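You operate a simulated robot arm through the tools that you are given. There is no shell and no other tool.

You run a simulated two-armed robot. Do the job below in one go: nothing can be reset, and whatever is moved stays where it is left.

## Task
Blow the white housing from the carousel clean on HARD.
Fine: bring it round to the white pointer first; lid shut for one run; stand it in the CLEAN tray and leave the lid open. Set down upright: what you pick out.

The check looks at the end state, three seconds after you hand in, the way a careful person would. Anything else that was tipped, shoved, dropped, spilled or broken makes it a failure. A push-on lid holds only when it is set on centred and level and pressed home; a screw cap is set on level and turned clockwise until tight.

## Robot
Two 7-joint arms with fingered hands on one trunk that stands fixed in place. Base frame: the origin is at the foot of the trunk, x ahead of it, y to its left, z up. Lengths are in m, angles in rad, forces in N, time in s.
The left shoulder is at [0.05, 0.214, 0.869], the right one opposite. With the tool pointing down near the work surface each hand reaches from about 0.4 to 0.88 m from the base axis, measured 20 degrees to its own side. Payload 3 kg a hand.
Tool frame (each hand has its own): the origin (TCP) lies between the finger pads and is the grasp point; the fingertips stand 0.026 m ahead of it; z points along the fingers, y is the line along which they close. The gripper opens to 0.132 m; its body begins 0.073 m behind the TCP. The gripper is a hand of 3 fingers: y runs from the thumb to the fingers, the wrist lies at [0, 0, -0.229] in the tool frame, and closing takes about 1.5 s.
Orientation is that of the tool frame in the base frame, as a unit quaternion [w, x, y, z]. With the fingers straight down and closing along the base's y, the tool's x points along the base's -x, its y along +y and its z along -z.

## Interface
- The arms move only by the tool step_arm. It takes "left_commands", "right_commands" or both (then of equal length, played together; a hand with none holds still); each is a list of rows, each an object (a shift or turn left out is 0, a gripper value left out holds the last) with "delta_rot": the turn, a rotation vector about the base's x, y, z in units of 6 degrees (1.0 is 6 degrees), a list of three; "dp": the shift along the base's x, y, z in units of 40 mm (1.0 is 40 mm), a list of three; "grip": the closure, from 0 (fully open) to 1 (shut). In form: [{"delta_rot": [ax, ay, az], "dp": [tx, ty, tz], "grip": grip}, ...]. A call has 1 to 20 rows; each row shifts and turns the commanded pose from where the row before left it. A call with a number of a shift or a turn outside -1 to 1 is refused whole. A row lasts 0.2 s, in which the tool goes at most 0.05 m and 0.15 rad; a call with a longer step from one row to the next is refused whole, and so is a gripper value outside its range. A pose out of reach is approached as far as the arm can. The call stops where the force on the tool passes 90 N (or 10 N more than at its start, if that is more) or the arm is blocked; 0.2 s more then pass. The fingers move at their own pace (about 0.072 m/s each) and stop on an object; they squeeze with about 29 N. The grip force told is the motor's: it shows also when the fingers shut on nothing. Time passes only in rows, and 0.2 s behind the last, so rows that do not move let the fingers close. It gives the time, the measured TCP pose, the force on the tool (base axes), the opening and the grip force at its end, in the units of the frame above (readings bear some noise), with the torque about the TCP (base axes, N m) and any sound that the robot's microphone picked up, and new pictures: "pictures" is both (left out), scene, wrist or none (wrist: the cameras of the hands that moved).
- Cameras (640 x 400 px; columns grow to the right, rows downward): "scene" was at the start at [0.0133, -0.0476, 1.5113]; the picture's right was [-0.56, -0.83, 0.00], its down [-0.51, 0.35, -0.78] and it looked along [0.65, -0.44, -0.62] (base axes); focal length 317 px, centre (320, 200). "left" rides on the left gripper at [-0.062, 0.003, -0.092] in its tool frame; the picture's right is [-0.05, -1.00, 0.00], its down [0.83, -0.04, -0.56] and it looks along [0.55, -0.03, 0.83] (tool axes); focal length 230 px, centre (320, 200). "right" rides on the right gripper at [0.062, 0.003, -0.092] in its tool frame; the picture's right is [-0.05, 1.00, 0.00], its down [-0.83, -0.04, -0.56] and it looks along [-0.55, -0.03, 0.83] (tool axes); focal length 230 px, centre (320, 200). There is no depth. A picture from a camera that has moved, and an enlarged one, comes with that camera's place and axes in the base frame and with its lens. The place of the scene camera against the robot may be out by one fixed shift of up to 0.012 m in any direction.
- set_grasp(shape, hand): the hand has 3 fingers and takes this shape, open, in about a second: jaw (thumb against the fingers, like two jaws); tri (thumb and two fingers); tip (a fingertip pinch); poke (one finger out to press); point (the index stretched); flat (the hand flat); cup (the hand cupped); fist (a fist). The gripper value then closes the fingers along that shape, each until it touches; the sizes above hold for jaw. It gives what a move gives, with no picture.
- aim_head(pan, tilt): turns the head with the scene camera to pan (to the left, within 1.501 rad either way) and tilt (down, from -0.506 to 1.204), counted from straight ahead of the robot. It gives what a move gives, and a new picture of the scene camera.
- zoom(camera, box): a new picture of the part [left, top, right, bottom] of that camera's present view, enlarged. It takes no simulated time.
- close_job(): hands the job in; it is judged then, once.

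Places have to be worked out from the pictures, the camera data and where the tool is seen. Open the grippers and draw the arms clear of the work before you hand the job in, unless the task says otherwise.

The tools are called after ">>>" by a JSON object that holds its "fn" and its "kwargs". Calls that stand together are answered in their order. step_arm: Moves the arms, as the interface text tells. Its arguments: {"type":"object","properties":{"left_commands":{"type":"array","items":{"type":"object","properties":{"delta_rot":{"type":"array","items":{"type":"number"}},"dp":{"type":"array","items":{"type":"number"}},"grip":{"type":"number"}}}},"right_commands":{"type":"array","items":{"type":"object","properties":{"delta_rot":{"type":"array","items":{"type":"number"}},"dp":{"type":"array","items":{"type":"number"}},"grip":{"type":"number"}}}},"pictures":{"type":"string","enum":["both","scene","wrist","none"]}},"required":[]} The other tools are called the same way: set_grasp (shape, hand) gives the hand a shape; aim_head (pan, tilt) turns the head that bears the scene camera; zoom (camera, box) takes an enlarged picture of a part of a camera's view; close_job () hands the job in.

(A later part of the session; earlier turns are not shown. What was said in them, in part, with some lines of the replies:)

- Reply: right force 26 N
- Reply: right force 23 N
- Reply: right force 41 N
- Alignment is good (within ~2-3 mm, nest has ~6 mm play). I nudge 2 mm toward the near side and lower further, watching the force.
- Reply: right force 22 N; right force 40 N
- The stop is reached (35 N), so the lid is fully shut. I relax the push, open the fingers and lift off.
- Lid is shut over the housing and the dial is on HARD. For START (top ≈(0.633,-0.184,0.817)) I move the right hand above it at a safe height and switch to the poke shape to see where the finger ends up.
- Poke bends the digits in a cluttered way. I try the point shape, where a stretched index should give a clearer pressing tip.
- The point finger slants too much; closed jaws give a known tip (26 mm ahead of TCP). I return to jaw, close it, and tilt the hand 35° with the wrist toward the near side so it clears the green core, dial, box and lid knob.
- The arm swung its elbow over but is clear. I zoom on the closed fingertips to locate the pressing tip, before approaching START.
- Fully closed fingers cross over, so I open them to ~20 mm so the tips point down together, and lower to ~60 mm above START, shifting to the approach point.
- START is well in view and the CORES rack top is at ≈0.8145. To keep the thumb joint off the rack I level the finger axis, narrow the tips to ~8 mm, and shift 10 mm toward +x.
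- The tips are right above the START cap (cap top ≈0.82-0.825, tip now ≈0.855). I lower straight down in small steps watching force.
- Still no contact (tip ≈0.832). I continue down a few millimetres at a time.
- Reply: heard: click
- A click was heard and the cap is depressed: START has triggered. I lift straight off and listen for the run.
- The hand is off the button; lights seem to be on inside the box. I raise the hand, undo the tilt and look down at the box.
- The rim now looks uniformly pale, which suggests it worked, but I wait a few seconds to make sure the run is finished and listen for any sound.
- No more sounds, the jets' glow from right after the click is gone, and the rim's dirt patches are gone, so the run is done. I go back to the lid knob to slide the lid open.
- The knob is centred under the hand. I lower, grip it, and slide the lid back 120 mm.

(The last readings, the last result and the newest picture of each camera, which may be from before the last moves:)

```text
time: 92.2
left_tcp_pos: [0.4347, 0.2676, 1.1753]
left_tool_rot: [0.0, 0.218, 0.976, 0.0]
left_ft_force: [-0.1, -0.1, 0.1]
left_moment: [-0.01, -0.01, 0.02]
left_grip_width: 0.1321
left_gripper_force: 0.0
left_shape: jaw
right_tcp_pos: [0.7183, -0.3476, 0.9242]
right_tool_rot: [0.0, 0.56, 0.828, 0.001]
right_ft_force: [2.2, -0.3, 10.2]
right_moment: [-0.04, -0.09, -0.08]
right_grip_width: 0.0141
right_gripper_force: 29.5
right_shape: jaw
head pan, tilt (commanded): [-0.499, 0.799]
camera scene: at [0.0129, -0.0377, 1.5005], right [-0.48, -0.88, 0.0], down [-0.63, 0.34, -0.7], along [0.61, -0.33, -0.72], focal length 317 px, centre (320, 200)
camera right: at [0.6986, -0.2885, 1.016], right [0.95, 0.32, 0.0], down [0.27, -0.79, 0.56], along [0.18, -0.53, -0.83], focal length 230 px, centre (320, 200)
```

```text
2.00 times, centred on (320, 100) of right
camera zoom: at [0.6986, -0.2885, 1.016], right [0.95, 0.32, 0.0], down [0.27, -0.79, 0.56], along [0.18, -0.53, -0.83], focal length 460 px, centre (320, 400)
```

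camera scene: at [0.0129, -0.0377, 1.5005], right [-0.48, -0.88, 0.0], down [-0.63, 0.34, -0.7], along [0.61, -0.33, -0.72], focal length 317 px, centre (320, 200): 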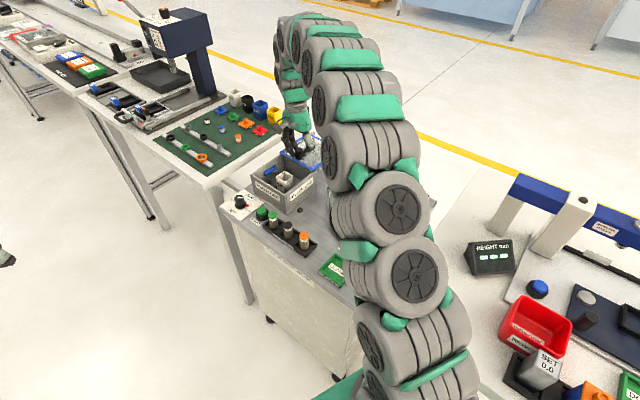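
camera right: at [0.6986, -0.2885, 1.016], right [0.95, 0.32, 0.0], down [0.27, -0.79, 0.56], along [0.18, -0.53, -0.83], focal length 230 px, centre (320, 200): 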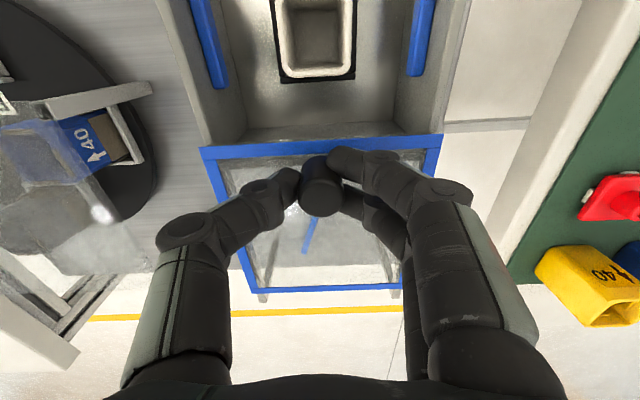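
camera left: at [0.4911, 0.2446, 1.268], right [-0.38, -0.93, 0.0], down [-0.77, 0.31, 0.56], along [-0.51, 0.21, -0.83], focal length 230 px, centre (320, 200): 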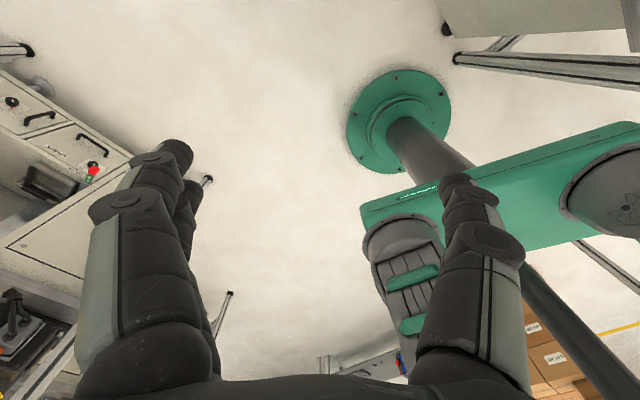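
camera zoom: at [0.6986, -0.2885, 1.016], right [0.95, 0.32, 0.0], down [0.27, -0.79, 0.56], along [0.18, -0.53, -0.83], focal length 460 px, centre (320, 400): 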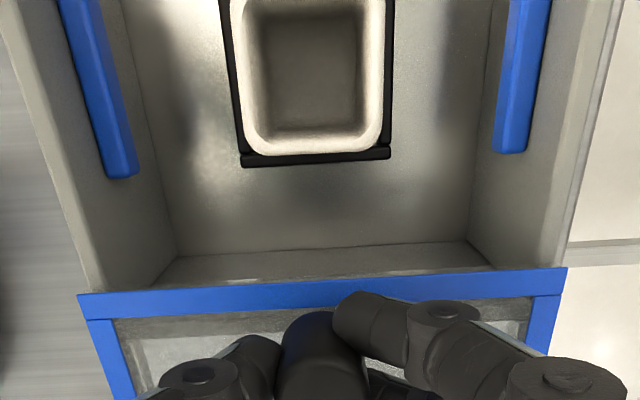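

The housing is now clean – no tan patches. I slide the lid the last 20 mm back to its original fully open position.

>>> {"fn": "step_arm", "kwargs": {"right_commands": [{"dp": [0.048, -0.1156, 0]}, {"dp": [0.048, -0.1156, 0]}, {"dp": [0.048, -0.1156, 0]}, {"dp": [0.048, -0.1156, 0]}, {}], "pictures": "wrist"}}

>>> {"fn": "zoom", "kwargs": {"camera": "right", "box": [160, 80, 480, 280]}}

```text
time: 93.4
left_tcp_pos: [0.4341, 0.267, 1.1764]
left_tool_rot: [0.0, 0.218, 0.976, 0.0]
left_ft_force: [0.4, 0.0, 0.4]
left_moment: [0.01, 0.04, 0.01]
left_grip_width: 0.1321
left_gripper_force: 0.1
left_shape: jaw
right_tcp_pos: [0.7277, -0.3647, 0.9254]
right_tool_rot: [0.0, 0.56, 0.829, 0.0]
right_ft_force: [-1.3, 0.1, 8.2]
right_moment: [-0.01, 0.0, -0.08]
right_grip_width: 0.0141
right_gripper_force: 28.1
right_shape: jaw
head pan, tilt (commanded): [-0.499, 0.799]
camera right: at [0.7059, -0.3059, 1.0161], right [0.95, 0.32, 0.0], down [0.27, -0.79, 0.56], along [0.18, -0.53, -0.83], focal length 230 px, centre (320, 200)
```

right: 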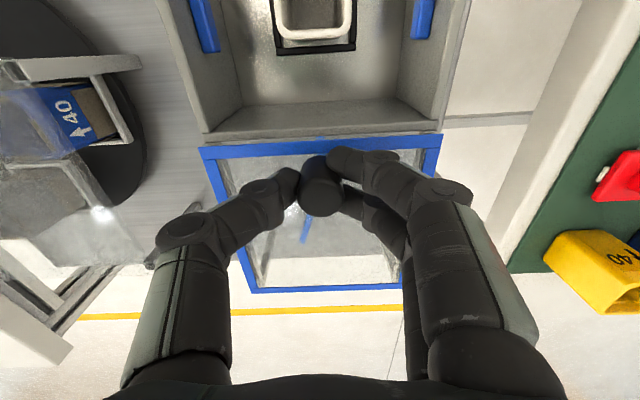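

```text
2.00 times, centred on (320, 180) of right
camera zoom: at [0.7059, -0.3059, 1.0161], right [0.95, 0.32, 0.0], down [0.27, -0.79, 0.56], along [0.18, -0.53, -0.83], focal length 460 px, centre (320, 240)
```

zoom: 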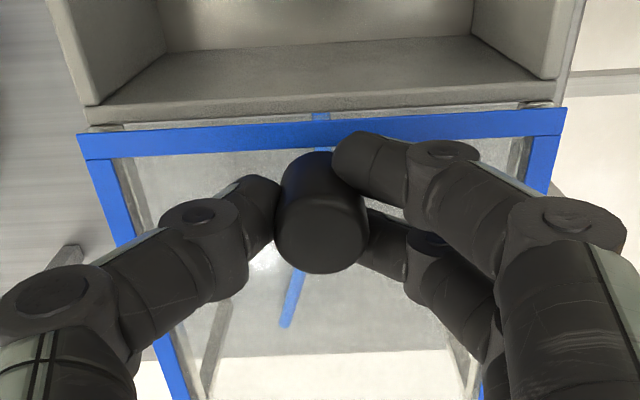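

It looks just as it did at the start. I push 1-2 mm more to make sure it's at the open stop, then release and lift.

>>> {"fn": "step_arm", "kwargs": {"right_commands": [{"dp": [0.015, -0.037, 0]}, {}, {"grip": 0.5}, {"grip": 0.5}, {"grip": 0.5}, {"grip": 0.5}, {"dp": [0, 0, 0.5]}, {"dp": [0, 0, 1]}, {"dp": [0, 0, 1]}, {}], "pictures": "wrist"}}

>>> {"fn": "zoom", "kwargs": {"camera": "right", "box": [200, 0, 440, 200]}}

```text
time: 95.6
left_tcp_pos: [0.4337, 0.2681, 1.1745]
left_tool_rot: [0.0, 0.217, 0.976, 0.0]
left_ft_force: [-0.3, 0.5, -0.1]
left_moment: [0.0, 0.01, -0.06]
left_grip_width: 0.1318
left_gripper_force: 0.2
left_shape: jaw
right_tcp_pos: [0.7269, -0.3653, 1.0268]
right_tool_rot: [0.001, 0.56, 0.829, -0.001]
right_ft_force: [-0.3, -0.9, -0.2]
right_moment: [0.02, 0.02, -0.03]
right_grip_width: 0.0655
right_gripper_force: 0.0
right_shape: jaw
head pan, tilt (commanded): [-0.499, 0.799]
camera right: at [0.7065, -0.3065, 1.1171], right [0.95, 0.32, 0.0], down [0.27, -0.79, 0.56], along [0.18, -0.53, -0.83], focal length 230 px, centre (320, 200)
```

right: 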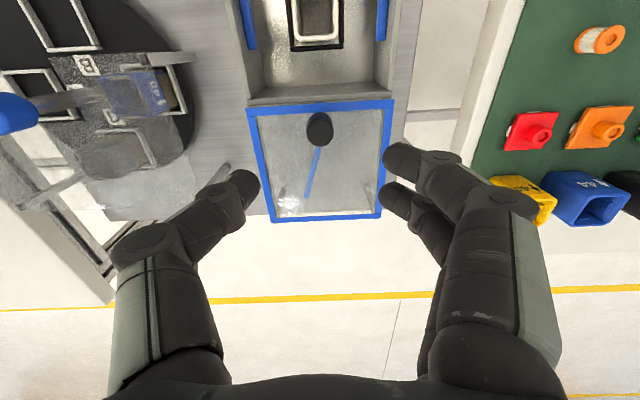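

```text
2.00 times, centred on (320, 100) of right
camera zoom: at [0.7065, -0.3065, 1.1171], right [0.95, 0.32, 0.0], down [0.27, -0.79, 0.56], along [0.18, -0.53, -0.83], focal length 460 px, centre (320, 400)
```

zoom: 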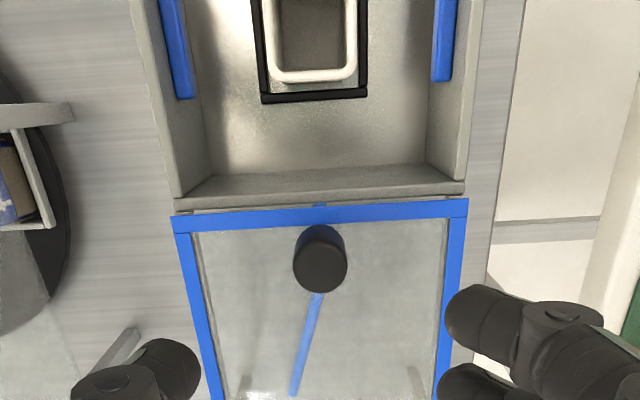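

Lid is fully open. I move back above the box to re-measure the clean housing before picking it out.

>>> {"fn": "step_arm", "kwargs": {"right_commands": [{"dp": [-0.283, 0.69, 0]}, {"dp": [-0.283, 0.69, 0]}, {"dp": [-0.283, 0.69, 0]}, {}, {}], "pictures": "wrist"}}

>>> {"fn": "zoom", "kwargs": {"camera": "right", "box": [240, 40, 400, 160]}}

```text
time: 96.8
left_tcp_pos: [0.435, 0.2672, 1.1753]
left_tool_rot: [0.0, 0.217, 0.976, 0.0]
left_ft_force: [0.2, -0.3, -0.2]
left_moment: [0.01, 0.03, 0.0]
left_grip_width: 0.132
left_gripper_force: 0.0
left_shape: jaw
right_tcp_pos: [0.6927, -0.2838, 1.0263]
right_tool_rot: [0.0, 0.56, 0.828, 0.0]
right_ft_force: [-0.4, 0.3, 0.1]
right_moment: [-0.01, 0.0, -0.03]
right_grip_width: 0.0656
right_gripper_force: 0.0
right_shape: jaw
head pan, tilt (commanded): [-0.499, 0.799]
camera right: at [0.673, -0.2244, 1.1174], right [0.95, 0.32, 0.0], down [0.27, -0.79, 0.56], along [0.18, -0.53, -0.83], focal length 230 px, centre (320, 200)
```

right: 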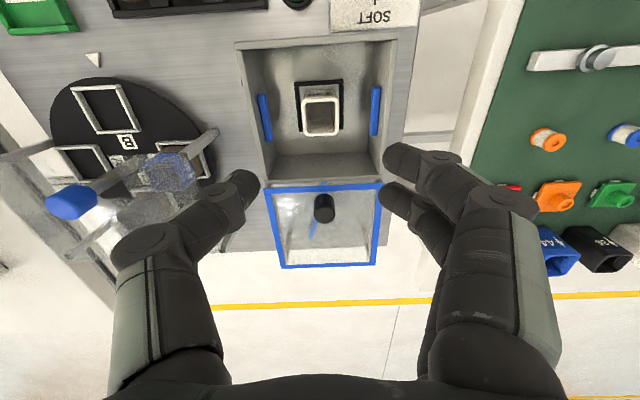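

```text
3.33 times, centred on (320, 100) of right
camera zoom: at [0.673, -0.2244, 1.1174], right [0.95, 0.32, 0.0], down [0.27, -0.79, 0.56], along [0.18, -0.53, -0.83], focal length 767 px, centre (320, 533)
```

zoom: 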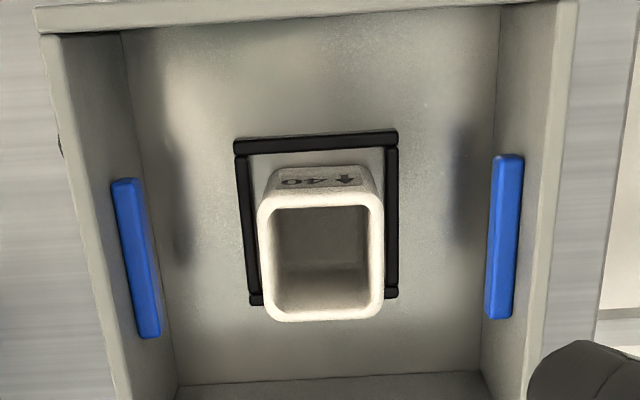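

The clean housing's top centre is ≈(0.693,-0.283), right under the hand. I pre-close to ~50 mm and lower with a 1.5 mm offset away from the thumb-side wall, to z≈0.88 first.

>>> {"fn": "step_arm", "kwargs": {"right_commands": [{"dp": [0.035, 0.014, -0.5], "grip": 0.62}, {"dp": [0, 0, -0.9]}, {"dp": [0, 0, -0.9]}, {"dp": [0, 0, -0.9]}, {"dp": [0, 0, -0.4]}, {}], "pictures": "wrist"}}

>>> {"fn": "zoom", "kwargs": {"camera": "right", "box": [160, 80, 480, 280]}}

```text
time: 98.2
left_tcp_pos: [0.4336, 0.2673, 1.1745]
left_tool_rot: [0.0, 0.217, 0.976, 0.0]
left_ft_force: [-0.4, -0.6, -0.2]
left_moment: [0.0, 0.04, -0.03]
left_grip_width: 0.1318
left_gripper_force: 0.0
left_shape: jaw
right_tcp_pos: [0.6961, -0.2844, 0.8816]
right_tool_rot: [0.0, 0.56, 0.829, 0.0]
right_ft_force: [0.0, 0.2, 0.0]
right_moment: [0.02, 0.02, -0.01]
right_grip_width: 0.0506
right_gripper_force: 0.0
right_shape: jaw
head pan, tilt (commanded): [-0.499, 0.799]
camera right: at [0.6746, -0.2248, 0.9733], right [0.95, 0.32, 0.0], down [0.27, -0.79, 0.56], along [0.18, -0.53, -0.83], focal length 230 px, centre (320, 200)
```

right: 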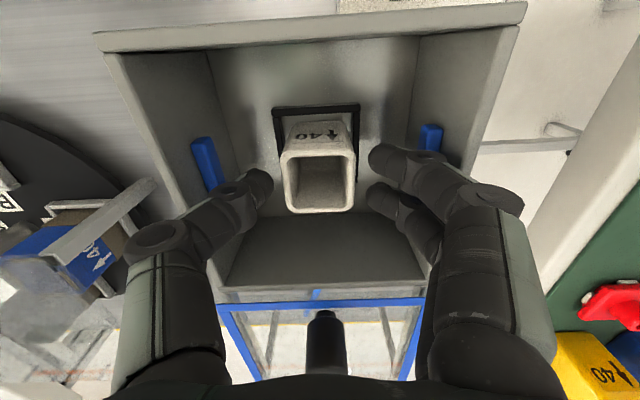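

```text
2.00 times, centred on (320, 180) of right
camera zoom: at [0.6746, -0.2248, 0.9733], right [0.95, 0.32, 0.0], down [0.27, -0.79, 0.56], along [0.18, -0.53, -0.83], focal length 460 px, centre (320, 240)
```

zoom: 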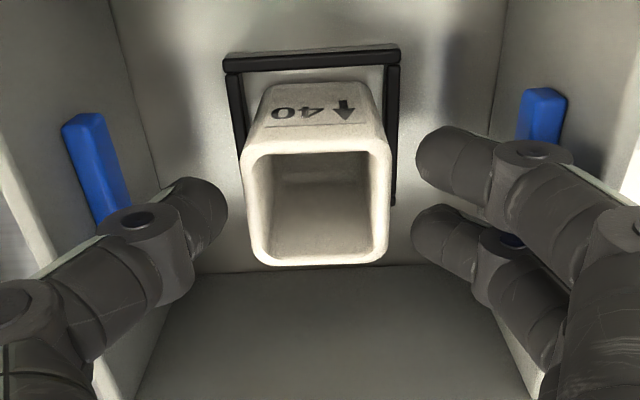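

Clear on both sides. I lower the last 22 mm and close on the housing.

>>> {"fn": "step_arm", "kwargs": {"right_commands": [{"dp": [0, 0, -0.3]}, {"dp": [0, 0, -0.25]}, {}], "pictures": "none"}}

>>> {"fn": "step_arm", "kwargs": {"right_commands": [{"grip": 1}, {"grip": 1}, {"grip": 1}, {"grip": 1}, {"grip": 1}], "pictures": "wrist"}}

>>> {"fn": "zoom", "kwargs": {"camera": "right", "box": [160, 80, 480, 280]}}

```text
time: 99.0
left_tcp_pos: [0.4356, 0.2681, 1.1755]
left_tool_rot: [0.0, 0.217, 0.976, 0.0]
left_ft_force: [-0.3, -0.7, 0.4]
left_moment: [0.0, 0.01, 0.03]
left_grip_width: 0.1318
left_gripper_force: 0.0
left_shape: jaw
right_tcp_pos: [0.6942, -0.2832, 0.8586]
right_tool_rot: [0.0, 0.56, 0.829, 0.0]
right_ft_force: [0.4, 0.3, -0.6]
right_moment: [-0.01, 0.0, -0.03]
right_grip_width: 0.0503
right_gripper_force: 0.0
right_shape: jaw
head pan, tilt (commanded): [-0.499, 0.799]
```

```text
time: 100.2
left_tcp_pos: [0.4349, 0.2683, 1.1768]
left_tool_rot: [0.0, 0.217, 0.976, 0.001]
left_ft_force: [-0.1, 0.3, 0.0]
left_moment: [0.0, -0.01, -0.02]
left_grip_width: 0.1318
left_gripper_force: 0.1
left_shape: jaw
right_tcp_pos: [0.6953, -0.2823, 0.8594]
right_tool_rot: [0.0, 0.56, 0.828, 0.001]
right_ft_force: [-0.8, 0.0, -0.2]
right_moment: [0.02, -0.01, -0.04]
right_grip_width: 0.034
right_gripper_force: 29.4
right_shape: jaw
head pan, tilt (commanded): [-0.499, 0.799]
camera right: at [0.6744, -0.2249, 0.9507], right [0.95, 0.32, 0.0], down [0.27, -0.79, 0.56], along [0.18, -0.53, -0.83], focal length 230 px, centre (320, 200)
```

right: 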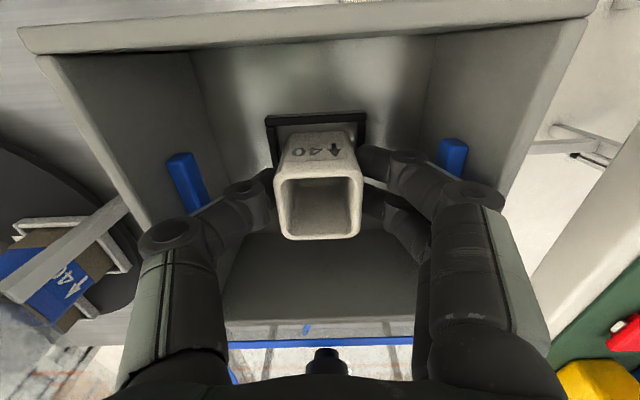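

```text
2.00 times, centred on (320, 180) of right
camera zoom: at [0.6744, -0.2249, 0.9507], right [0.95, 0.32, 0.0], down [0.27, -0.79, 0.56], along [0.18, -0.53, -0.83], focal length 460 px, centre (320, 240)
```

zoom: 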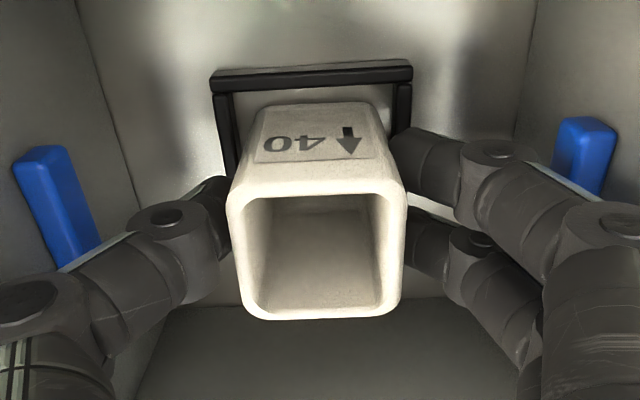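

The housing is gripped again. I lift it straight out of the box, then carry it high toward the CLEAN tray at ≈(0.372,-0.285).

>>> {"fn": "step_arm", "kwargs": {"right_commands": [{"dp": [0, 0, 0.3]}, {"dp": [0, 0, 0.6]}, {"dp": [0, 0, 0.9]}, {"dp": [0, 0, 0.9]}, {"dp": [0, 0, 0.9]}, {"dp": [0, 0, 0.7]}, {}], "pictures": "both"}}

>>> {"fn": "zoom", "kwargs": {"camera": "scene", "box": [230, 90, 360, 220]}}

```text
time: 101.8
left_tcp_pos: [0.4338, 0.2684, 1.1745]
left_tool_rot: [0.0, 0.218, 0.976, 0.0]
left_ft_force: [0.5, 0.0, 0.0]
left_moment: [0.01, 0.02, -0.01]
left_grip_width: 0.1319
left_gripper_force: 0.1
left_shape: jaw
right_tcp_pos: [0.6942, -0.2845, 1.0318]
right_tool_rot: [0.0, 0.56, 0.828, -0.002]
right_ft_force: [0.1, 0.4, -0.5]
right_moment: [0.01, 0.01, 0.02]
right_grip_width: 0.0341
right_gripper_force: 29.1
right_shape: jaw
head pan, tilt (commanded): [-0.499, 0.799]
camera scene: at [0.013, -0.0377, 1.5005], right [-0.48, -0.88, 0.0], down [-0.63, 0.34, -0.7], along [0.61, -0.33, -0.72], focal length 317 px, centre (320, 200)
camera right: at [0.6741, -0.2252, 1.1231], right [0.95, 0.33, 0.0], down [0.27, -0.79, 0.56], along [0.18, -0.53, -0.83], focal length 230 px, centre (320, 200)
```

scene: 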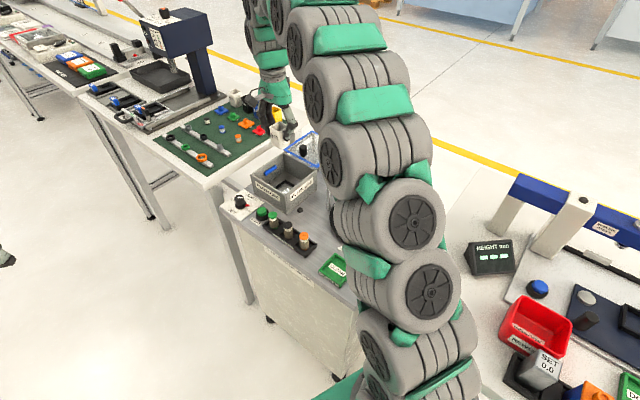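
right: 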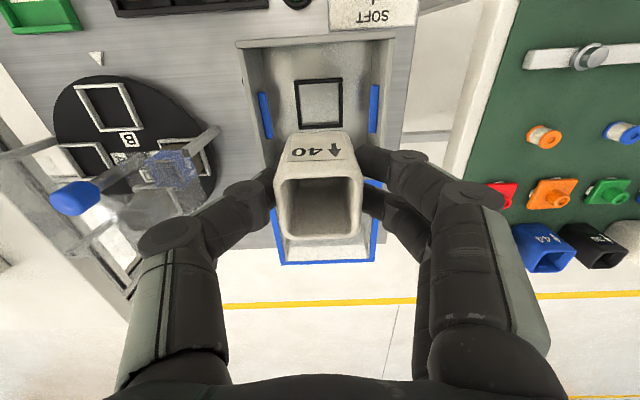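

```text
3.08 times, centred on (295, 155) of scene
camera zoom: at [0.013, -0.0377, 1.5005], right [-0.48, -0.88, 0.0], down [-0.63, 0.34, -0.7], along [0.61, -0.33, -0.72], focal length 976 px, centre (397, 338)
```

zoom: 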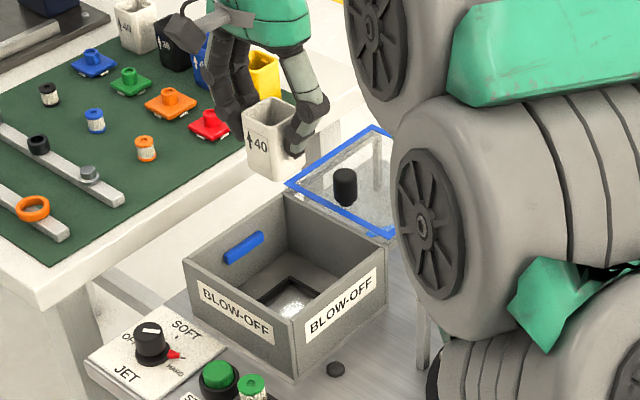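

The housing is fully clean white. I carry it level to above the CLEAN tray.

>>> {"fn": "step_arm", "kwargs": {"right_commands": [{"dp": [-0.9, 0, 0]}, {"dp": [-0.9, 0, 0]}, {"dp": [-0.9, 0, 0]}, {"dp": [-0.9, 0, 0]}, {"dp": [-0.9, 0, 0]}, {"dp": [-0.9, 0, 0]}, {"dp": [-0.9, 0, 0]}, {"dp": [-0.9, 0, 0]}, {"dp": [-0.8, 0, 0]}, {}, {}], "pictures": "both"}}

>>> {"fn": "zoom", "kwargs": {"camera": "right", "box": [200, 40, 440, 190]}}

```text
time: 104.2
left_tcp_pos: [0.4353, 0.2682, 1.1749]
left_tool_rot: [0.0, 0.218, 0.976, 0.0]
left_ft_force: [-0.1, 0.9, -0.1]
left_moment: [-0.01, -0.01, 0.01]
left_grip_width: 0.1319
left_gripper_force: 0.0
left_shape: jaw
right_tcp_pos: [0.377, -0.284, 1.0313]
right_tool_rot: [-0.001, 0.56, 0.828, 0.001]
right_ft_force: [-0.6, -1.0, -0.8]
right_moment: [-0.03, 0.0, 0.02]
right_grip_width: 0.0339
right_gripper_force: 29.9
right_shape: jaw
head pan, tilt (commanded): [-0.499, 0.799]
camera scene: at [0.013, -0.0377, 1.5005], right [-0.48, -0.88, 0.0], down [-0.63, 0.34, -0.7], along [0.61, -0.33, -0.72], focal length 317 px, centre (320, 200)
camera right: at [0.356, -0.2252, 1.1228], right [0.95, 0.32, 0.0], down [0.27, -0.79, 0.56], along [0.18, -0.53, -0.83], focal length 230 px, centre (320, 200)
```

scene: 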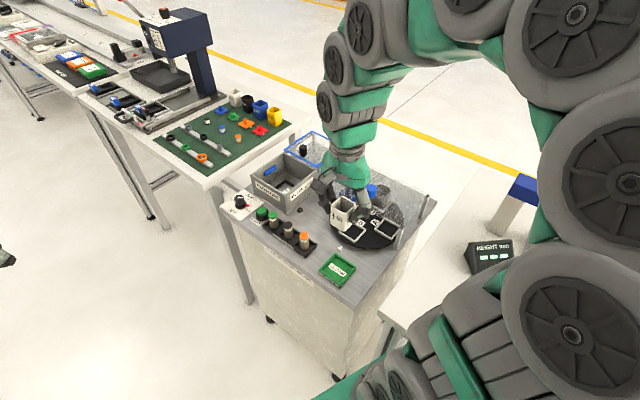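
right: 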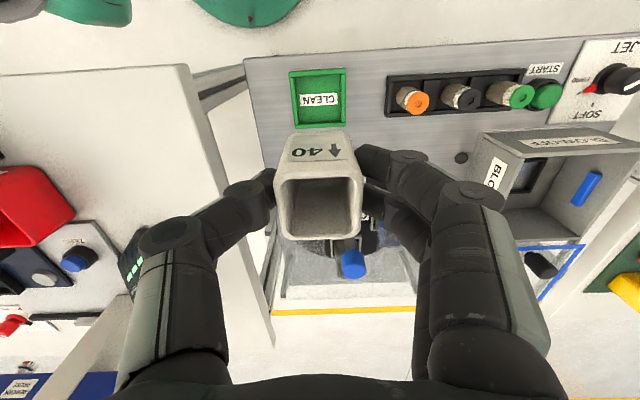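

```text
2.67 times, centred on (320, 115) of right
camera zoom: at [0.356, -0.2252, 1.1228], right [0.95, 0.32, 0.0], down [0.27, -0.79, 0.56], along [0.18, -0.53, -0.83], focal length 614 px, centre (320, 427)
```

zoom: 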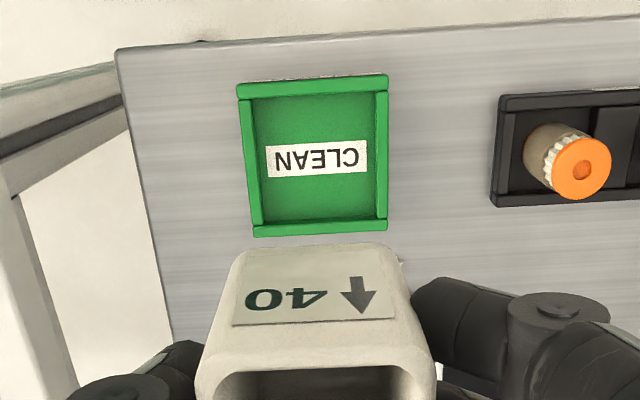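

The tray (≈76 mm outer) is visible just ahead; its centre is ≈7 mm toward the near side of my axis. I correct (-3.4,+5.8 mm) and descend to ~25 mm above placement.

>>> {"fn": "step_arm", "kwargs": {"right_commands": [{"dp": [-0.085, 0.145, -0.3]}, {"dp": [0, 0, -0.8]}, {"dp": [0, 0, -0.8]}, {"dp": [0, 0, -0.8]}, {"dp": [0, 0, -0.8]}, {}, {}], "pictures": "both"}}

>>> {"fn": "zoom", "kwargs": {"camera": "right", "box": [160, 60, 480, 260]}}

>>> {"fn": "zoom", "kwargs": {"camera": "scene", "box": [290, 200, 400, 310]}}

```text
time: 105.8
left_tcp_pos: [0.434, 0.2683, 1.1756]
left_tool_rot: [0.0, 0.218, 0.976, 0.0]
left_ft_force: [0.4, 0.7, 0.2]
left_moment: [0.0, 0.02, -0.01]
left_grip_width: 0.1317
left_gripper_force: 0.1
left_shape: jaw
right_tcp_pos: [0.373, -0.277, 0.8915]
right_tool_rot: [0.0, 0.56, 0.829, 0.0]
right_ft_force: [0.9, -0.2, -0.2]
right_moment: [-0.02, 0.02, 0.02]
right_grip_width: 0.0341
right_gripper_force: 28.9
right_shape: jaw
head pan, tilt (commanded): [-0.499, 0.799]
camera scene: at [0.013, -0.0377, 1.5005], right [-0.48, -0.88, 0.0], down [-0.63, 0.34, -0.7], along [0.61, -0.33, -0.72], focal length 317 px, centre (320, 200)
camera right: at [0.352, -0.2183, 0.9826], right [0.95, 0.32, 0.0], down [0.27, -0.79, 0.56], along [0.18, -0.53, -0.83], focal length 230 px, centre (320, 200)
```

scene: 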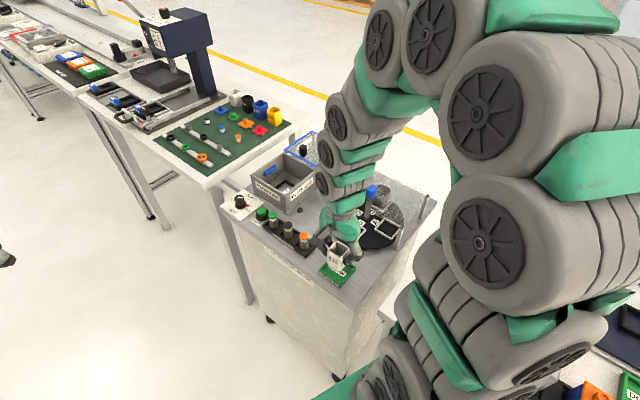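
right: 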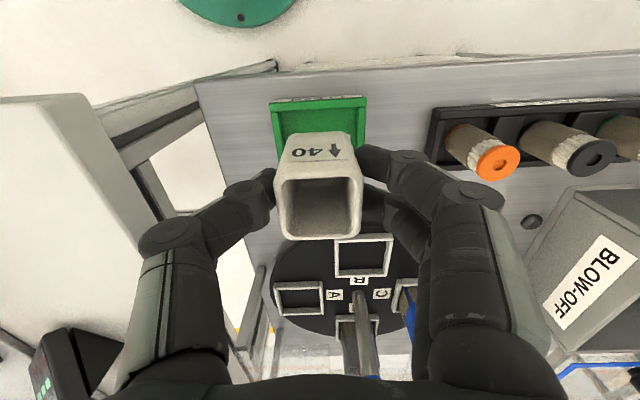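

```text
2.00 times, centred on (320, 160) of right
camera zoom: at [0.352, -0.2183, 0.9826], right [0.95, 0.32, 0.0], down [0.27, -0.79, 0.56], along [0.18, -0.53, -0.83], focal length 460 px, centre (320, 280)
```

zoom: 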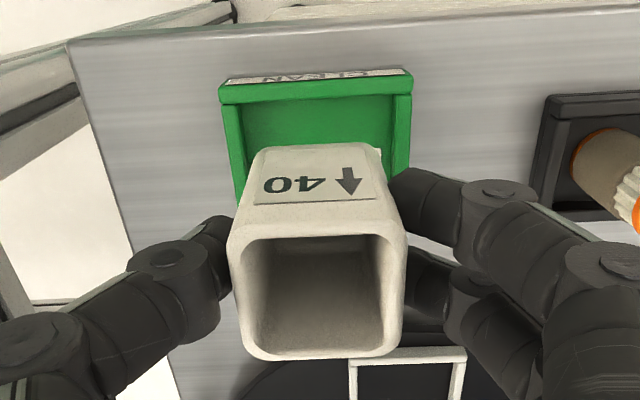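

```text
3.64 times, centred on (345, 255) of scene
camera zoom: at [0.013, -0.0377, 1.5005], right [-0.48, -0.88, 0.0], down [-0.63, 0.34, -0.7], along [0.61, -0.33, -0.72], focal length 1154 px, centre (229, 0)
```

zoom: 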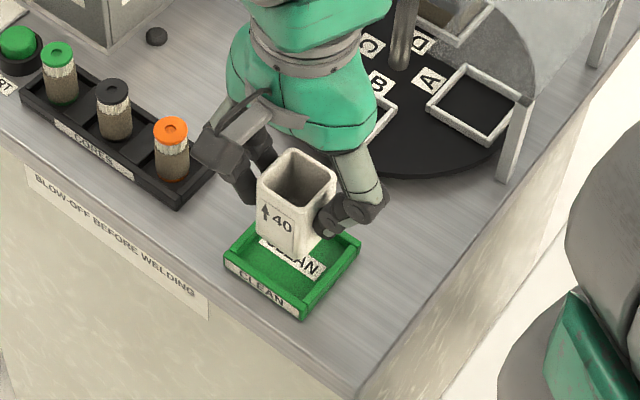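

The housing is centred over the tray with ~10 mm margin all round. I lower to just above the floor, then in 2 mm steps until it touches.

>>> {"fn": "step_arm", "kwargs": {"right_commands": [{"dp": [0, 0, -0.3]}, {"dp": [0, 0, -0.2]}, {}], "pictures": "none"}}

>>> {"fn": "step_arm", "kwargs": {"right_commands": [{"dp": [0, 0, -0.05]}, {}], "pictures": "none"}}

>>> {"fn": "step_arm", "kwargs": {"right_commands": [{"dp": [0, 0, -0.05]}, {}], "pictures": "none"}}

>>> {"fn": "step_arm", "kwargs": {"right_commands": [{"dp": [0, 0, -0.05]}, {}], "pictures": "wrist"}}

```text
time: 106.6
left_tcp_pos: [0.4338, 0.268, 1.1745]
left_tool_rot: [0.001, 0.217, 0.976, 0.0]
left_ft_force: [0.0, 0.6, -0.2]
left_moment: [0.03, 0.0, -0.04]
left_grip_width: 0.132
left_gripper_force: 0.0
left_shape: jaw
right_tcp_pos: [0.3717, -0.277, 0.8697]
right_tool_rot: [0.0, 0.56, 0.829, 0.0]
right_ft_force: [0.0, -0.7, -0.2]
right_moment: [0.01, -0.01, -0.01]
right_grip_width: 0.0339
right_gripper_force: 28.6
right_shape: jaw
head pan, tilt (commanded): [-0.499, 0.799]
```

```text
time: 107.2
left_tcp_pos: [0.4343, 0.2684, 1.1762]
left_tool_rot: [0.0, 0.217, 0.976, 0.0]
left_ft_force: [-0.8, 0.0, 0.7]
left_moment: [0.04, 0.01, 0.01]
left_grip_width: 0.1319
left_gripper_force: 0.1
left_shape: jaw
right_tcp_pos: [0.372, -0.2772, 0.867]
right_tool_rot: [0.0, 0.56, 0.829, 0.0]
right_ft_force: [-0.8, 0.0, -0.4]
right_moment: [-0.03, 0.01, -0.01]
right_grip_width: 0.0341
right_gripper_force: 29.1
right_shape: jaw
head pan, tilt (commanded): [-0.499, 0.799]
```

```text
time: 107.8
left_tcp_pos: [0.4338, 0.2685, 1.1744]
left_tool_rot: [0.0, 0.217, 0.976, 0.0]
left_ft_force: [1.0, -0.5, -0.6]
left_moment: [0.0, 0.0, -0.01]
left_grip_width: 0.132
left_gripper_force: 0.1
left_shape: jaw
right_tcp_pos: [0.37, -0.2773, 0.8665]
right_tool_rot: [0.0, 0.56, 0.829, 0.0]
right_ft_force: [0.3, 0.5, 0.0]
right_moment: [0.02, 0.01, 0.0]
right_grip_width: 0.0339
right_gripper_force: 28.2
right_shape: jaw
head pan, tilt (commanded): [-0.499, 0.799]
```

```text
time: 108.4
left_tcp_pos: [0.4346, 0.2673, 1.1755]
left_tool_rot: [0.0, 0.216, 0.976, 0.001]
left_ft_force: [0.3, -0.1, -0.3]
left_moment: [-0.02, 0.01, 0.01]
left_grip_width: 0.1319
left_gripper_force: 0.0
left_shape: jaw
right_tcp_pos: [0.3704, -0.2773, 0.8646]
right_tool_rot: [0.0, 0.56, 0.828, 0.001]
right_ft_force: [-0.3, -0.3, 0.3]
right_moment: [0.01, 0.0, 0.03]
right_grip_width: 0.0341
right_gripper_force: 29.2
right_shape: jaw
head pan, tilt (commanded): [-0.499, 0.799]
camera right: at [0.3507, -0.2192, 0.9562], right [0.95, 0.32, 0.0], down [0.27, -0.79, 0.56], along [0.18, -0.53, -0.83], focal length 230 px, centre (320, 200)
```

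right: 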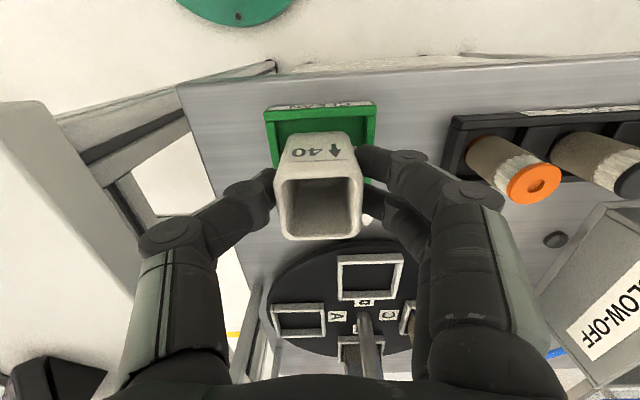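

No contact yet at z≈0.8645; I keep going in 2 mm steps.

>>> {"fn": "step_arm", "kwargs": {"right_commands": [{"dp": [0, 0, -0.05]}, {}], "pictures": "none"}}

>>> {"fn": "step_arm", "kwargs": {"right_commands": [{"dp": [0, 0, -0.04]}, {}], "pictures": "none"}}

>>> {"fn": "step_arm", "kwargs": {"right_commands": [{"dp": [0, 0, -0.03]}, {}], "pictures": "wrist"}}

```text
time: 109.0
left_tcp_pos: [0.4347, 0.267, 1.1766]
left_tool_rot: [0.0, 0.217, 0.976, 0.0]
left_ft_force: [-0.3, -1.1, -0.2]
left_moment: [0.02, -0.02, -0.03]
left_grip_width: 0.1317
left_gripper_force: 0.1
left_shape: jaw
right_tcp_pos: [0.3721, -0.2776, 0.8624]
right_tool_rot: [-0.001, 0.56, 0.829, -0.001]
right_ft_force: [0.3, 0.1, -0.6]
right_moment: [-0.01, 0.01, 0.02]
right_grip_width: 0.0338
right_gripper_force: 29.3
right_shape: jaw
head pan, tilt (commanded): [-0.499, 0.799]
```

```text
time: 109.6
left_tcp_pos: [0.4338, 0.268, 1.1752]
left_tool_rot: [0.0, 0.217, 0.976, -0.001]
left_ft_force: [0.3, -0.4, 0.2]
left_moment: [0.01, 0.02, -0.01]
left_grip_width: 0.1317
left_gripper_force: 0.0
left_shape: jaw
right_tcp_pos: [0.3716, -0.2778, 0.8615]
right_tool_rot: [-0.001, 0.56, 0.828, 0.001]
right_ft_force: [0.7, -0.1, -0.2]
right_moment: [0.01, -0.03, 0.01]
right_grip_width: 0.0341
right_gripper_force: 29.2
right_shape: jaw
head pan, tilt (commanded): [-0.499, 0.799]
```

```text
time: 110.2
left_tcp_pos: [0.4332, 0.2683, 1.1748]
left_tool_rot: [0.0, 0.217, 0.976, 0.001]
left_ft_force: [0.4, -0.1, -0.2]
left_moment: [-0.02, 0.03, 0.0]
left_grip_width: 0.1318
left_gripper_force: 0.1
left_shape: jaw
right_tcp_pos: [0.3725, -0.2776, 0.8602]
right_tool_rot: [-0.001, 0.559, 0.829, 0.0]
right_ft_force: [-0.2, 0.2, -1.0]
right_moment: [0.01, -0.01, 0.0]
right_grip_width: 0.0341
right_gripper_force: 28.5
right_shape: jaw
head pan, tilt (commanded): [-0.499, 0.799]
camera right: at [0.3524, -0.2184, 0.9515], right [0.95, 0.32, 0.0], down [0.27, -0.79, 0.55], along [0.18, -0.52, -0.83], focal length 230 px, centre (320, 200)
```

right: 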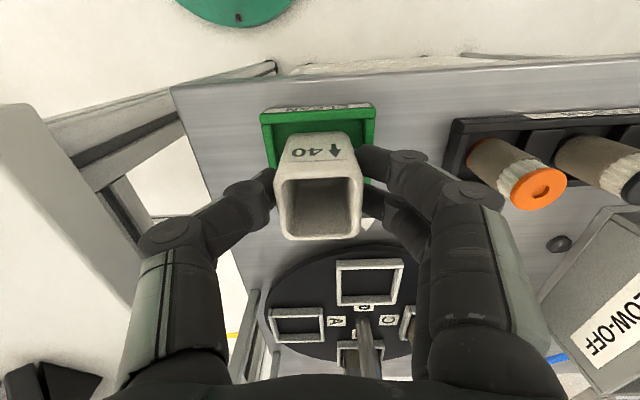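

Still free at z≈0.860; the tray floor must be just below. I continue with 1-2 mm steps.

>>> {"fn": "step_arm", "kwargs": {"right_commands": [{"dp": [0, 0, -0.04]}, {}], "pictures": "none"}}

>>> {"fn": "step_arm", "kwargs": {"right_commands": [{"dp": [0, 0, -0.03]}, {}], "pictures": "none"}}

>>> {"fn": "step_arm", "kwargs": {"right_commands": [{"dp": [0, 0, -0.03]}, {}], "pictures": "wrist"}}

>>> {"fn": "zoom", "kwargs": {"camera": "scene", "box": [290, 200, 400, 310]}}

```text
time: 110.8
left_tcp_pos: [0.4345, 0.2679, 1.1751]
left_tool_rot: [0.0, 0.217, 0.976, 0.0]
left_ft_force: [0.7, -0.5, 0.2]
left_moment: [0.02, -0.05, 0.0]
left_grip_width: 0.132
left_gripper_force: 0.0
left_shape: jaw
right_tcp_pos: [0.3726, -0.2778, 0.8588]
right_tool_rot: [-0.002, 0.56, 0.829, -0.001]
right_ft_force: [0.7, -0.4, -0.5]
right_moment: [0.0, 0.02, -0.02]
right_grip_width: 0.0338
right_gripper_force: 29.6
right_shape: jaw
head pan, tilt (commanded): [-0.499, 0.799]
```

```text
time: 111.4
left_tcp_pos: [0.4347, 0.2673, 1.175]
left_tool_rot: [0.001, 0.217, 0.976, 0.0]
left_ft_force: [0.1, 0.3, 0.7]
left_moment: [0.01, -0.01, -0.01]
left_grip_width: 0.132
left_gripper_force: 0.1
left_shape: jaw
right_tcp_pos: [0.3721, -0.2778, 0.8572]
right_tool_rot: [-0.001, 0.56, 0.829, -0.001]
right_ft_force: [-0.4, 0.8, 0.0]
right_moment: [0.05, 0.0, -0.03]
right_grip_width: 0.0338
right_gripper_force: 29.5
right_shape: jaw
head pan, tilt (commanded): [-0.499, 0.799]
```

```text
time: 112.0
left_tcp_pos: [0.434, 0.2686, 1.1749]
left_tool_rot: [0.0, 0.217, 0.976, 0.0]
left_ft_force: [-0.4, -0.7, 0.3]
left_moment: [0.02, -0.05, 0.02]
left_grip_width: 0.132
left_gripper_force: 0.1
left_shape: jaw
right_tcp_pos: [0.3739, -0.2778, 0.8573]
right_tool_rot: [-0.002, 0.56, 0.828, 0.0]
right_ft_force: [0.2, -0.4, 0.9]
right_moment: [0.05, -0.01, -0.01]
right_grip_width: 0.0341
right_gripper_force: 29.0
right_shape: jaw
head pan, tilt (commanded): [-0.499, 0.799]
camera right: at [0.3536, -0.2189, 0.9483], right [0.95, 0.33, 0.0], down [0.27, -0.79, 0.55], along [0.18, -0.52, -0.83], focal length 230 px, centre (320, 200)
```

right: 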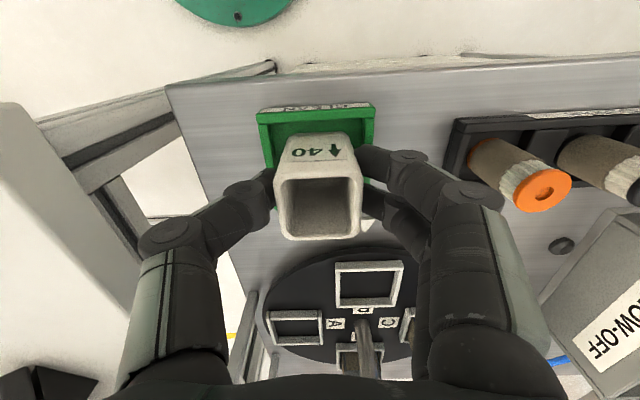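

```text
3.64 times, centred on (345, 255) of scene
camera zoom: at [0.013, -0.0377, 1.5005], right [-0.48, -0.88, 0.0], down [-0.63, 0.34, -0.7], along [0.61, -0.33, -0.72], focal length 1154 px, centre (229, 0)
```

zoom: 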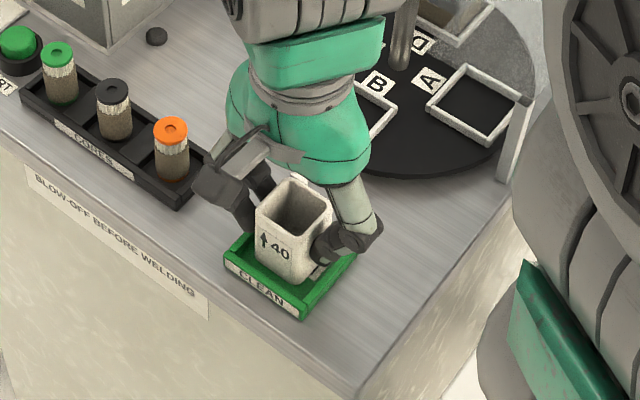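

It looks nearly on the tray floor. I continue with ~1 mm steps until a clear contact force.

>>> {"fn": "step_arm", "kwargs": {"right_commands": [{"dp": [0, 0, -0.03]}, {}], "pictures": "none"}}

>>> {"fn": "step_arm", "kwargs": {"right_commands": [{"dp": [0, 0, -0.03]}, {}], "pictures": "none"}}

```text
time: 112.6
left_tcp_pos: [0.4337, 0.2677, 1.1757]
left_tool_rot: [0.0, 0.218, 0.976, -0.001]
left_ft_force: [-0.3, 0.7, 0.2]
left_moment: [0.02, -0.01, 0.0]
left_grip_width: 0.1318
left_gripper_force: 0.0
left_shape: jaw
right_tcp_pos: [0.3736, -0.2778, 0.8558]
right_tool_rot: [-0.001, 0.559, 0.829, 0.0]
right_ft_force: [0.7, -0.2, 0.5]
right_moment: [0.03, -0.02, 0.0]
right_grip_width: 0.0336
right_gripper_force: 28.8
right_shape: jaw
right hand out of reach, approached as far as the arm can: row 1
head pan, tilt (commanded): [-0.499, 0.799]
```

```text
time: 113.2
left_tcp_pos: [0.4344, 0.2687, 1.1761]
left_tool_rot: [-0.001, 0.217, 0.976, 0.0]
left_ft_force: [0.1, 0.1, -0.5]
left_moment: [0.01, 0.02, -0.03]
left_grip_width: 0.132
left_gripper_force: 0.1
left_shape: jaw
right_tcp_pos: [0.3727, -0.2784, 0.8564]
right_tool_rot: [-0.001, 0.559, 0.829, 0.0]
right_ft_force: [-2.5, 0.0, 8.1]
right_moment: [0.0, -0.08, -0.01]
right_grip_width: 0.0339
right_gripper_force: 29.3
right_shape: jaw
head pan, tilt (commanded): [-0.499, 0.799]
```

Contact (8 N): the housing rests on the tray floor. I check the view, then open the fingers moderately.

>>> {"fn": "step_arm", "kwargs": {"right_commands": [{"grip": 0.55}, {"grip": 0.55}, {"grip": 0.55}, {"grip": 0.55}], "pictures": "both"}}

>>> {"fn": "zoom", "kwargs": {"camera": "right", "box": [160, 60, 480, 260]}}

>>> {"fn": "zoom", "kwargs": {"camera": "scene", "box": [290, 200, 400, 310]}}

```text
time: 114.2
left_tcp_pos: [0.4333, 0.2676, 1.1753]
left_tool_rot: [0.0, 0.217, 0.976, 0.0]
left_ft_force: [-0.3, 0.6, 1.2]
left_moment: [0.0, -0.01, -0.01]
left_grip_width: 0.132
left_gripper_force: 0.0
left_shape: jaw
right_tcp_pos: [0.374, -0.2783, 0.8559]
right_tool_rot: [-0.001, 0.56, 0.829, 0.0]
right_ft_force: [0.0, -0.5, -0.9]
right_moment: [0.02, -0.02, -0.03]
right_grip_width: 0.0588
right_gripper_force: 0.0
right_shape: jaw
head pan, tilt (commanded): [-0.499, 0.799]
camera scene: at [0.013, -0.0377, 1.5005], right [-0.48, -0.88, 0.0], down [-0.63, 0.34, -0.7], along [0.61, -0.33, -0.72], focal length 317 px, centre (320, 200)
camera right: at [0.354, -0.2193, 0.9476], right [0.95, 0.32, 0.0], down [0.27, -0.79, 0.55], along [0.18, -0.52, -0.83], focal length 230 px, centre (320, 200)
```

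scene: 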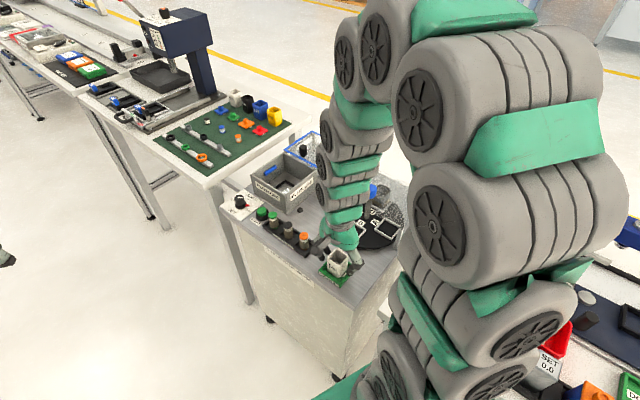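
right: 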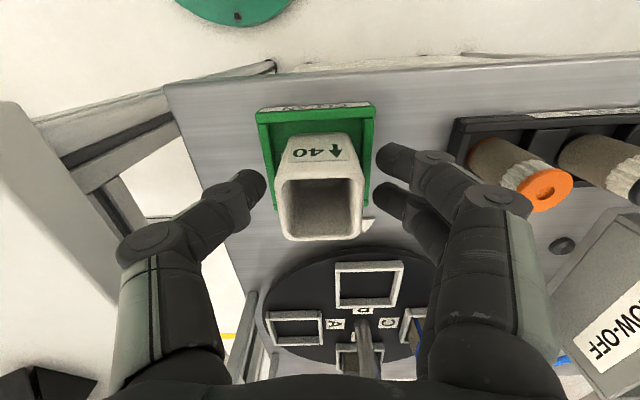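

```text
2.00 times, centred on (320, 160) of right
camera zoom: at [0.354, -0.2193, 0.9476], right [0.95, 0.32, 0.0], down [0.27, -0.79, 0.55], along [0.18, -0.52, -0.83], focal length 460 px, centre (320, 280)
```

zoom: 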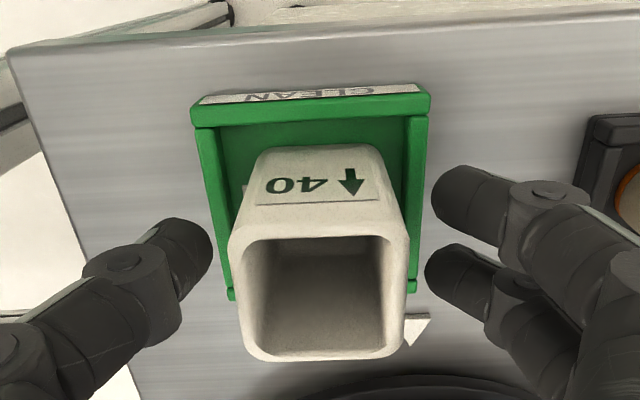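

```text
3.64 times, centred on (345, 255) of scene
camera zoom: at [0.013, -0.0377, 1.5005], right [-0.48, -0.88, 0.0], down [-0.63, 0.34, -0.7], along [0.61, -0.33, -0.72], focal length 1154 px, centre (229, 0)
```

zoom: 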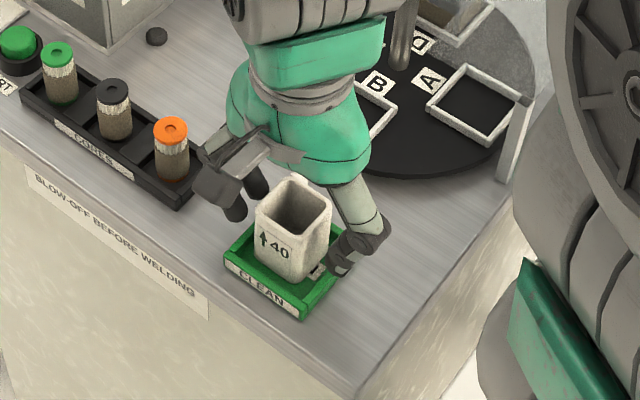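

The housing stands upright and free in the CLEAN tray. I lift the right hand straight up and draw it clear.

>>> {"fn": "step_arm", "kwargs": {"right_commands": [{"dp": [0, 0, 0.3]}, {"dp": [0, 0, 0.8]}, {"dp": [0, 0, 1]}, {"dp": [0, 0, 1]}, {"dp": [0, 0, 1]}, {"dp": [0, 0, 1]}, {"dp": [0, 0, 1]}, {"dp": [0, 0, 1]}, {"dp": [0, -0.9, 0.5], "grip": 0}, {"dp": [0.2, -0.9, 0]}, {"dp": [0.2, -0.9, 0]}, {"dp": [0.2, -0.9, 0]}, {"dp": [0.2, -0.9, 0]}, {"dp": [0.2, -0.9, 0]}, {}], "pictures": "both"}}

>>> {"fn": "zoom", "kwargs": {"camera": "scene", "box": [210, 130, 420, 310]}}

>>> {"fn": "zoom", "kwargs": {"camera": "scene", "box": [300, 210, 400, 300]}}

```text
time: 117.4
left_tcp_pos: [0.4355, 0.2685, 1.1749]
left_tool_rot: [0.0, 0.217, 0.976, 0.0]
left_ft_force: [-0.2, 0.8, -0.5]
left_moment: [0.0, -0.02, 0.01]
left_grip_width: 0.132
left_gripper_force: 0.1
left_shape: jaw
right_tcp_pos: [0.4131, -0.4919, 1.1568]
right_tool_rot: [0.001, 0.56, 0.829, 0.0]
right_ft_force: [0.1, -0.2, -0.1]
right_moment: [0.01, -0.02, 0.04]
right_grip_width: 0.132
right_gripper_force: 0.1
right_shape: jaw
head pan, tilt (commanded): [-0.499, 0.799]
camera scene: at [0.013, -0.0377, 1.5005], right [-0.48, -0.88, 0.0], down [-0.63, 0.34, -0.7], along [0.61, -0.33, -0.72], focal length 317 px, centre (320, 200)
camera right: at [0.3928, -0.4332, 1.2495], right [0.95, 0.32, 0.0], down [0.27, -0.79, 0.55], along [0.18, -0.52, -0.83], focal length 230 px, centre (320, 200)
```

scene: 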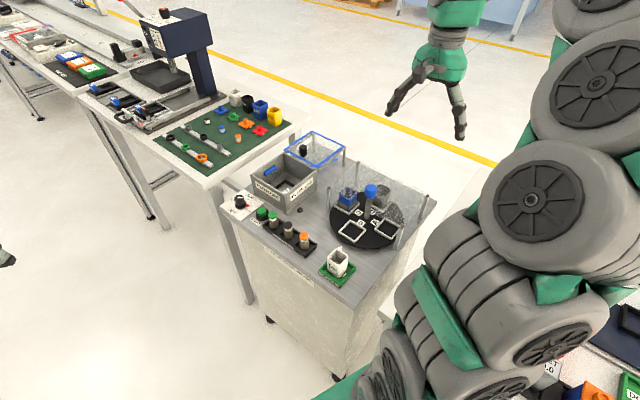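
right: 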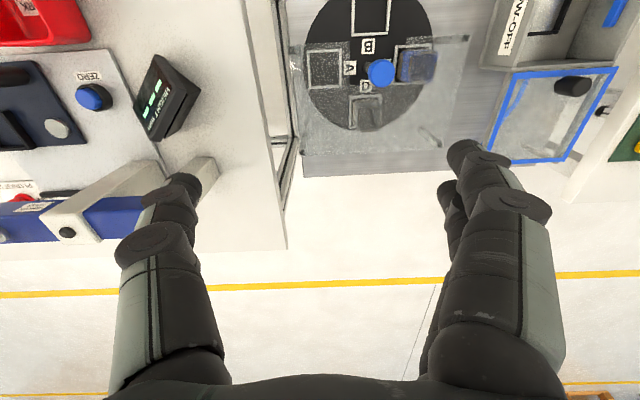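

```text
2.22 times, centred on (315, 220) of scene
camera zoom: at [0.013, -0.0377, 1.5005], right [-0.48, -0.88, 0.0], down [-0.63, 0.34, -0.7], along [0.61, -0.33, -0.72], focal length 705 px, centre (331, 156)
```

zoom: 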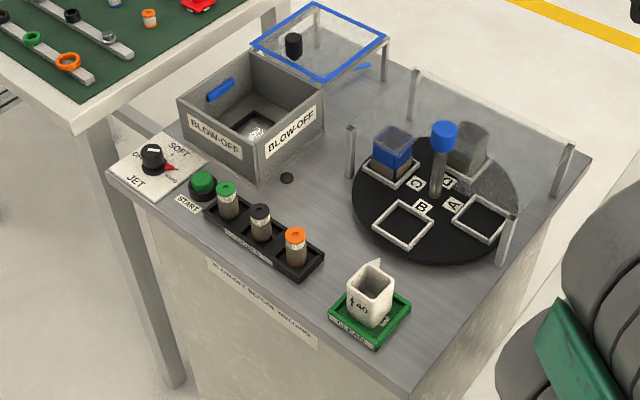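

```text
4.44 times, centred on (350, 255) of scene
camera zoom: at [0.013, -0.0377, 1.5005], right [-0.48, -0.88, 0.0], down [-0.63, 0.34, -0.7], along [0.61, -0.33, -0.72], focal length 1410 px, centre (187, -44)
```

zoom: 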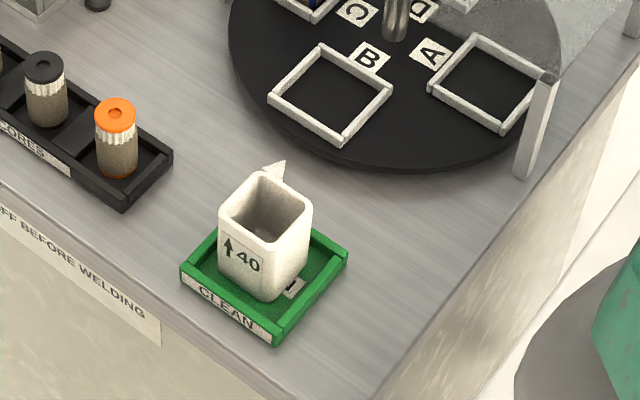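

The clean white housing stands upright in the CLEAN tray, the lid is open, the dial is on HARD, and everything else is in place. I raise the hand a bit more to its starting height, clear of the work.

>>> {"fn": "step_arm", "kwargs": {"right_commands": [{"dp": [0, -0.5, 0.7]}, {"dp": [0, -0.5, 0.6]}, {}], "pictures": "scene"}}

```text
time: 118.2
left_tcp_pos: [0.4345, 0.2684, 1.1749]
left_tool_rot: [0.0, 0.218, 0.976, 0.001]
left_ft_force: [-0.3, 0.1, -0.4]
left_moment: [-0.01, 0.02, 0.01]
left_grip_width: 0.1321
left_gripper_force: 0.1
left_shape: jaw
right_tcp_pos: [0.4126, -0.5314, 1.2114]
right_tool_rot: [0.001, 0.56, 0.829, -0.001]
right_ft_force: [0.4, -0.2, -0.6]
right_moment: [-0.02, 0.03, 0.02]
right_grip_width: 0.1319
right_gripper_force: 0.0
right_shape: jaw
head pan, tilt (commanded): [-0.499, 0.799]
camera scene: at [0.013, -0.0377, 1.5005], right [-0.48, -0.88, 0.0], down [-0.63, 0.34, -0.7], along [0.61, -0.33, -0.72], focal length 317 px, centre (320, 200)
```

scene: 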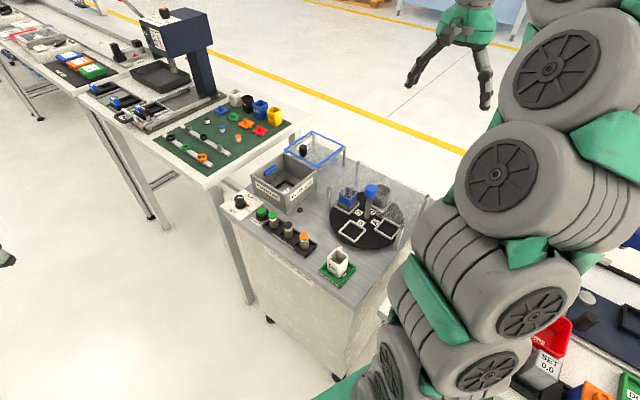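

Both arms are clear with open grippers and the end state is as asked, so I hand the job in.

>>> {"fn": "close_job", "kwargs": {}}

```text
The job is handed in.
```

The white housing (↑40) is blown clean and standing upright in the CLEAN tray. The job is handed in.

- **Carousel:** I turned the carousel clockwise by its blue knob until the white housing stood at the white pointer, then lifted the housing out there.
- **Blow-off:** I set the dial to HARD, stood the housing in the nest in the box, slid the lid fully shut and pressed START once. I heard only the button click, so I waited about 8 seconds. The tan dirt patches were gone when I checked.
- **End state:** The lid is slid fully open again. The dial is still on HARD. The blue and grey housings, the cores and the other parts are where they were, and both arms are clear with grippers open.

While I was letting go of the housing in the box, the thumb leaned on the box wall with about 14 N. The cameras showed nothing moved or tipped by it.
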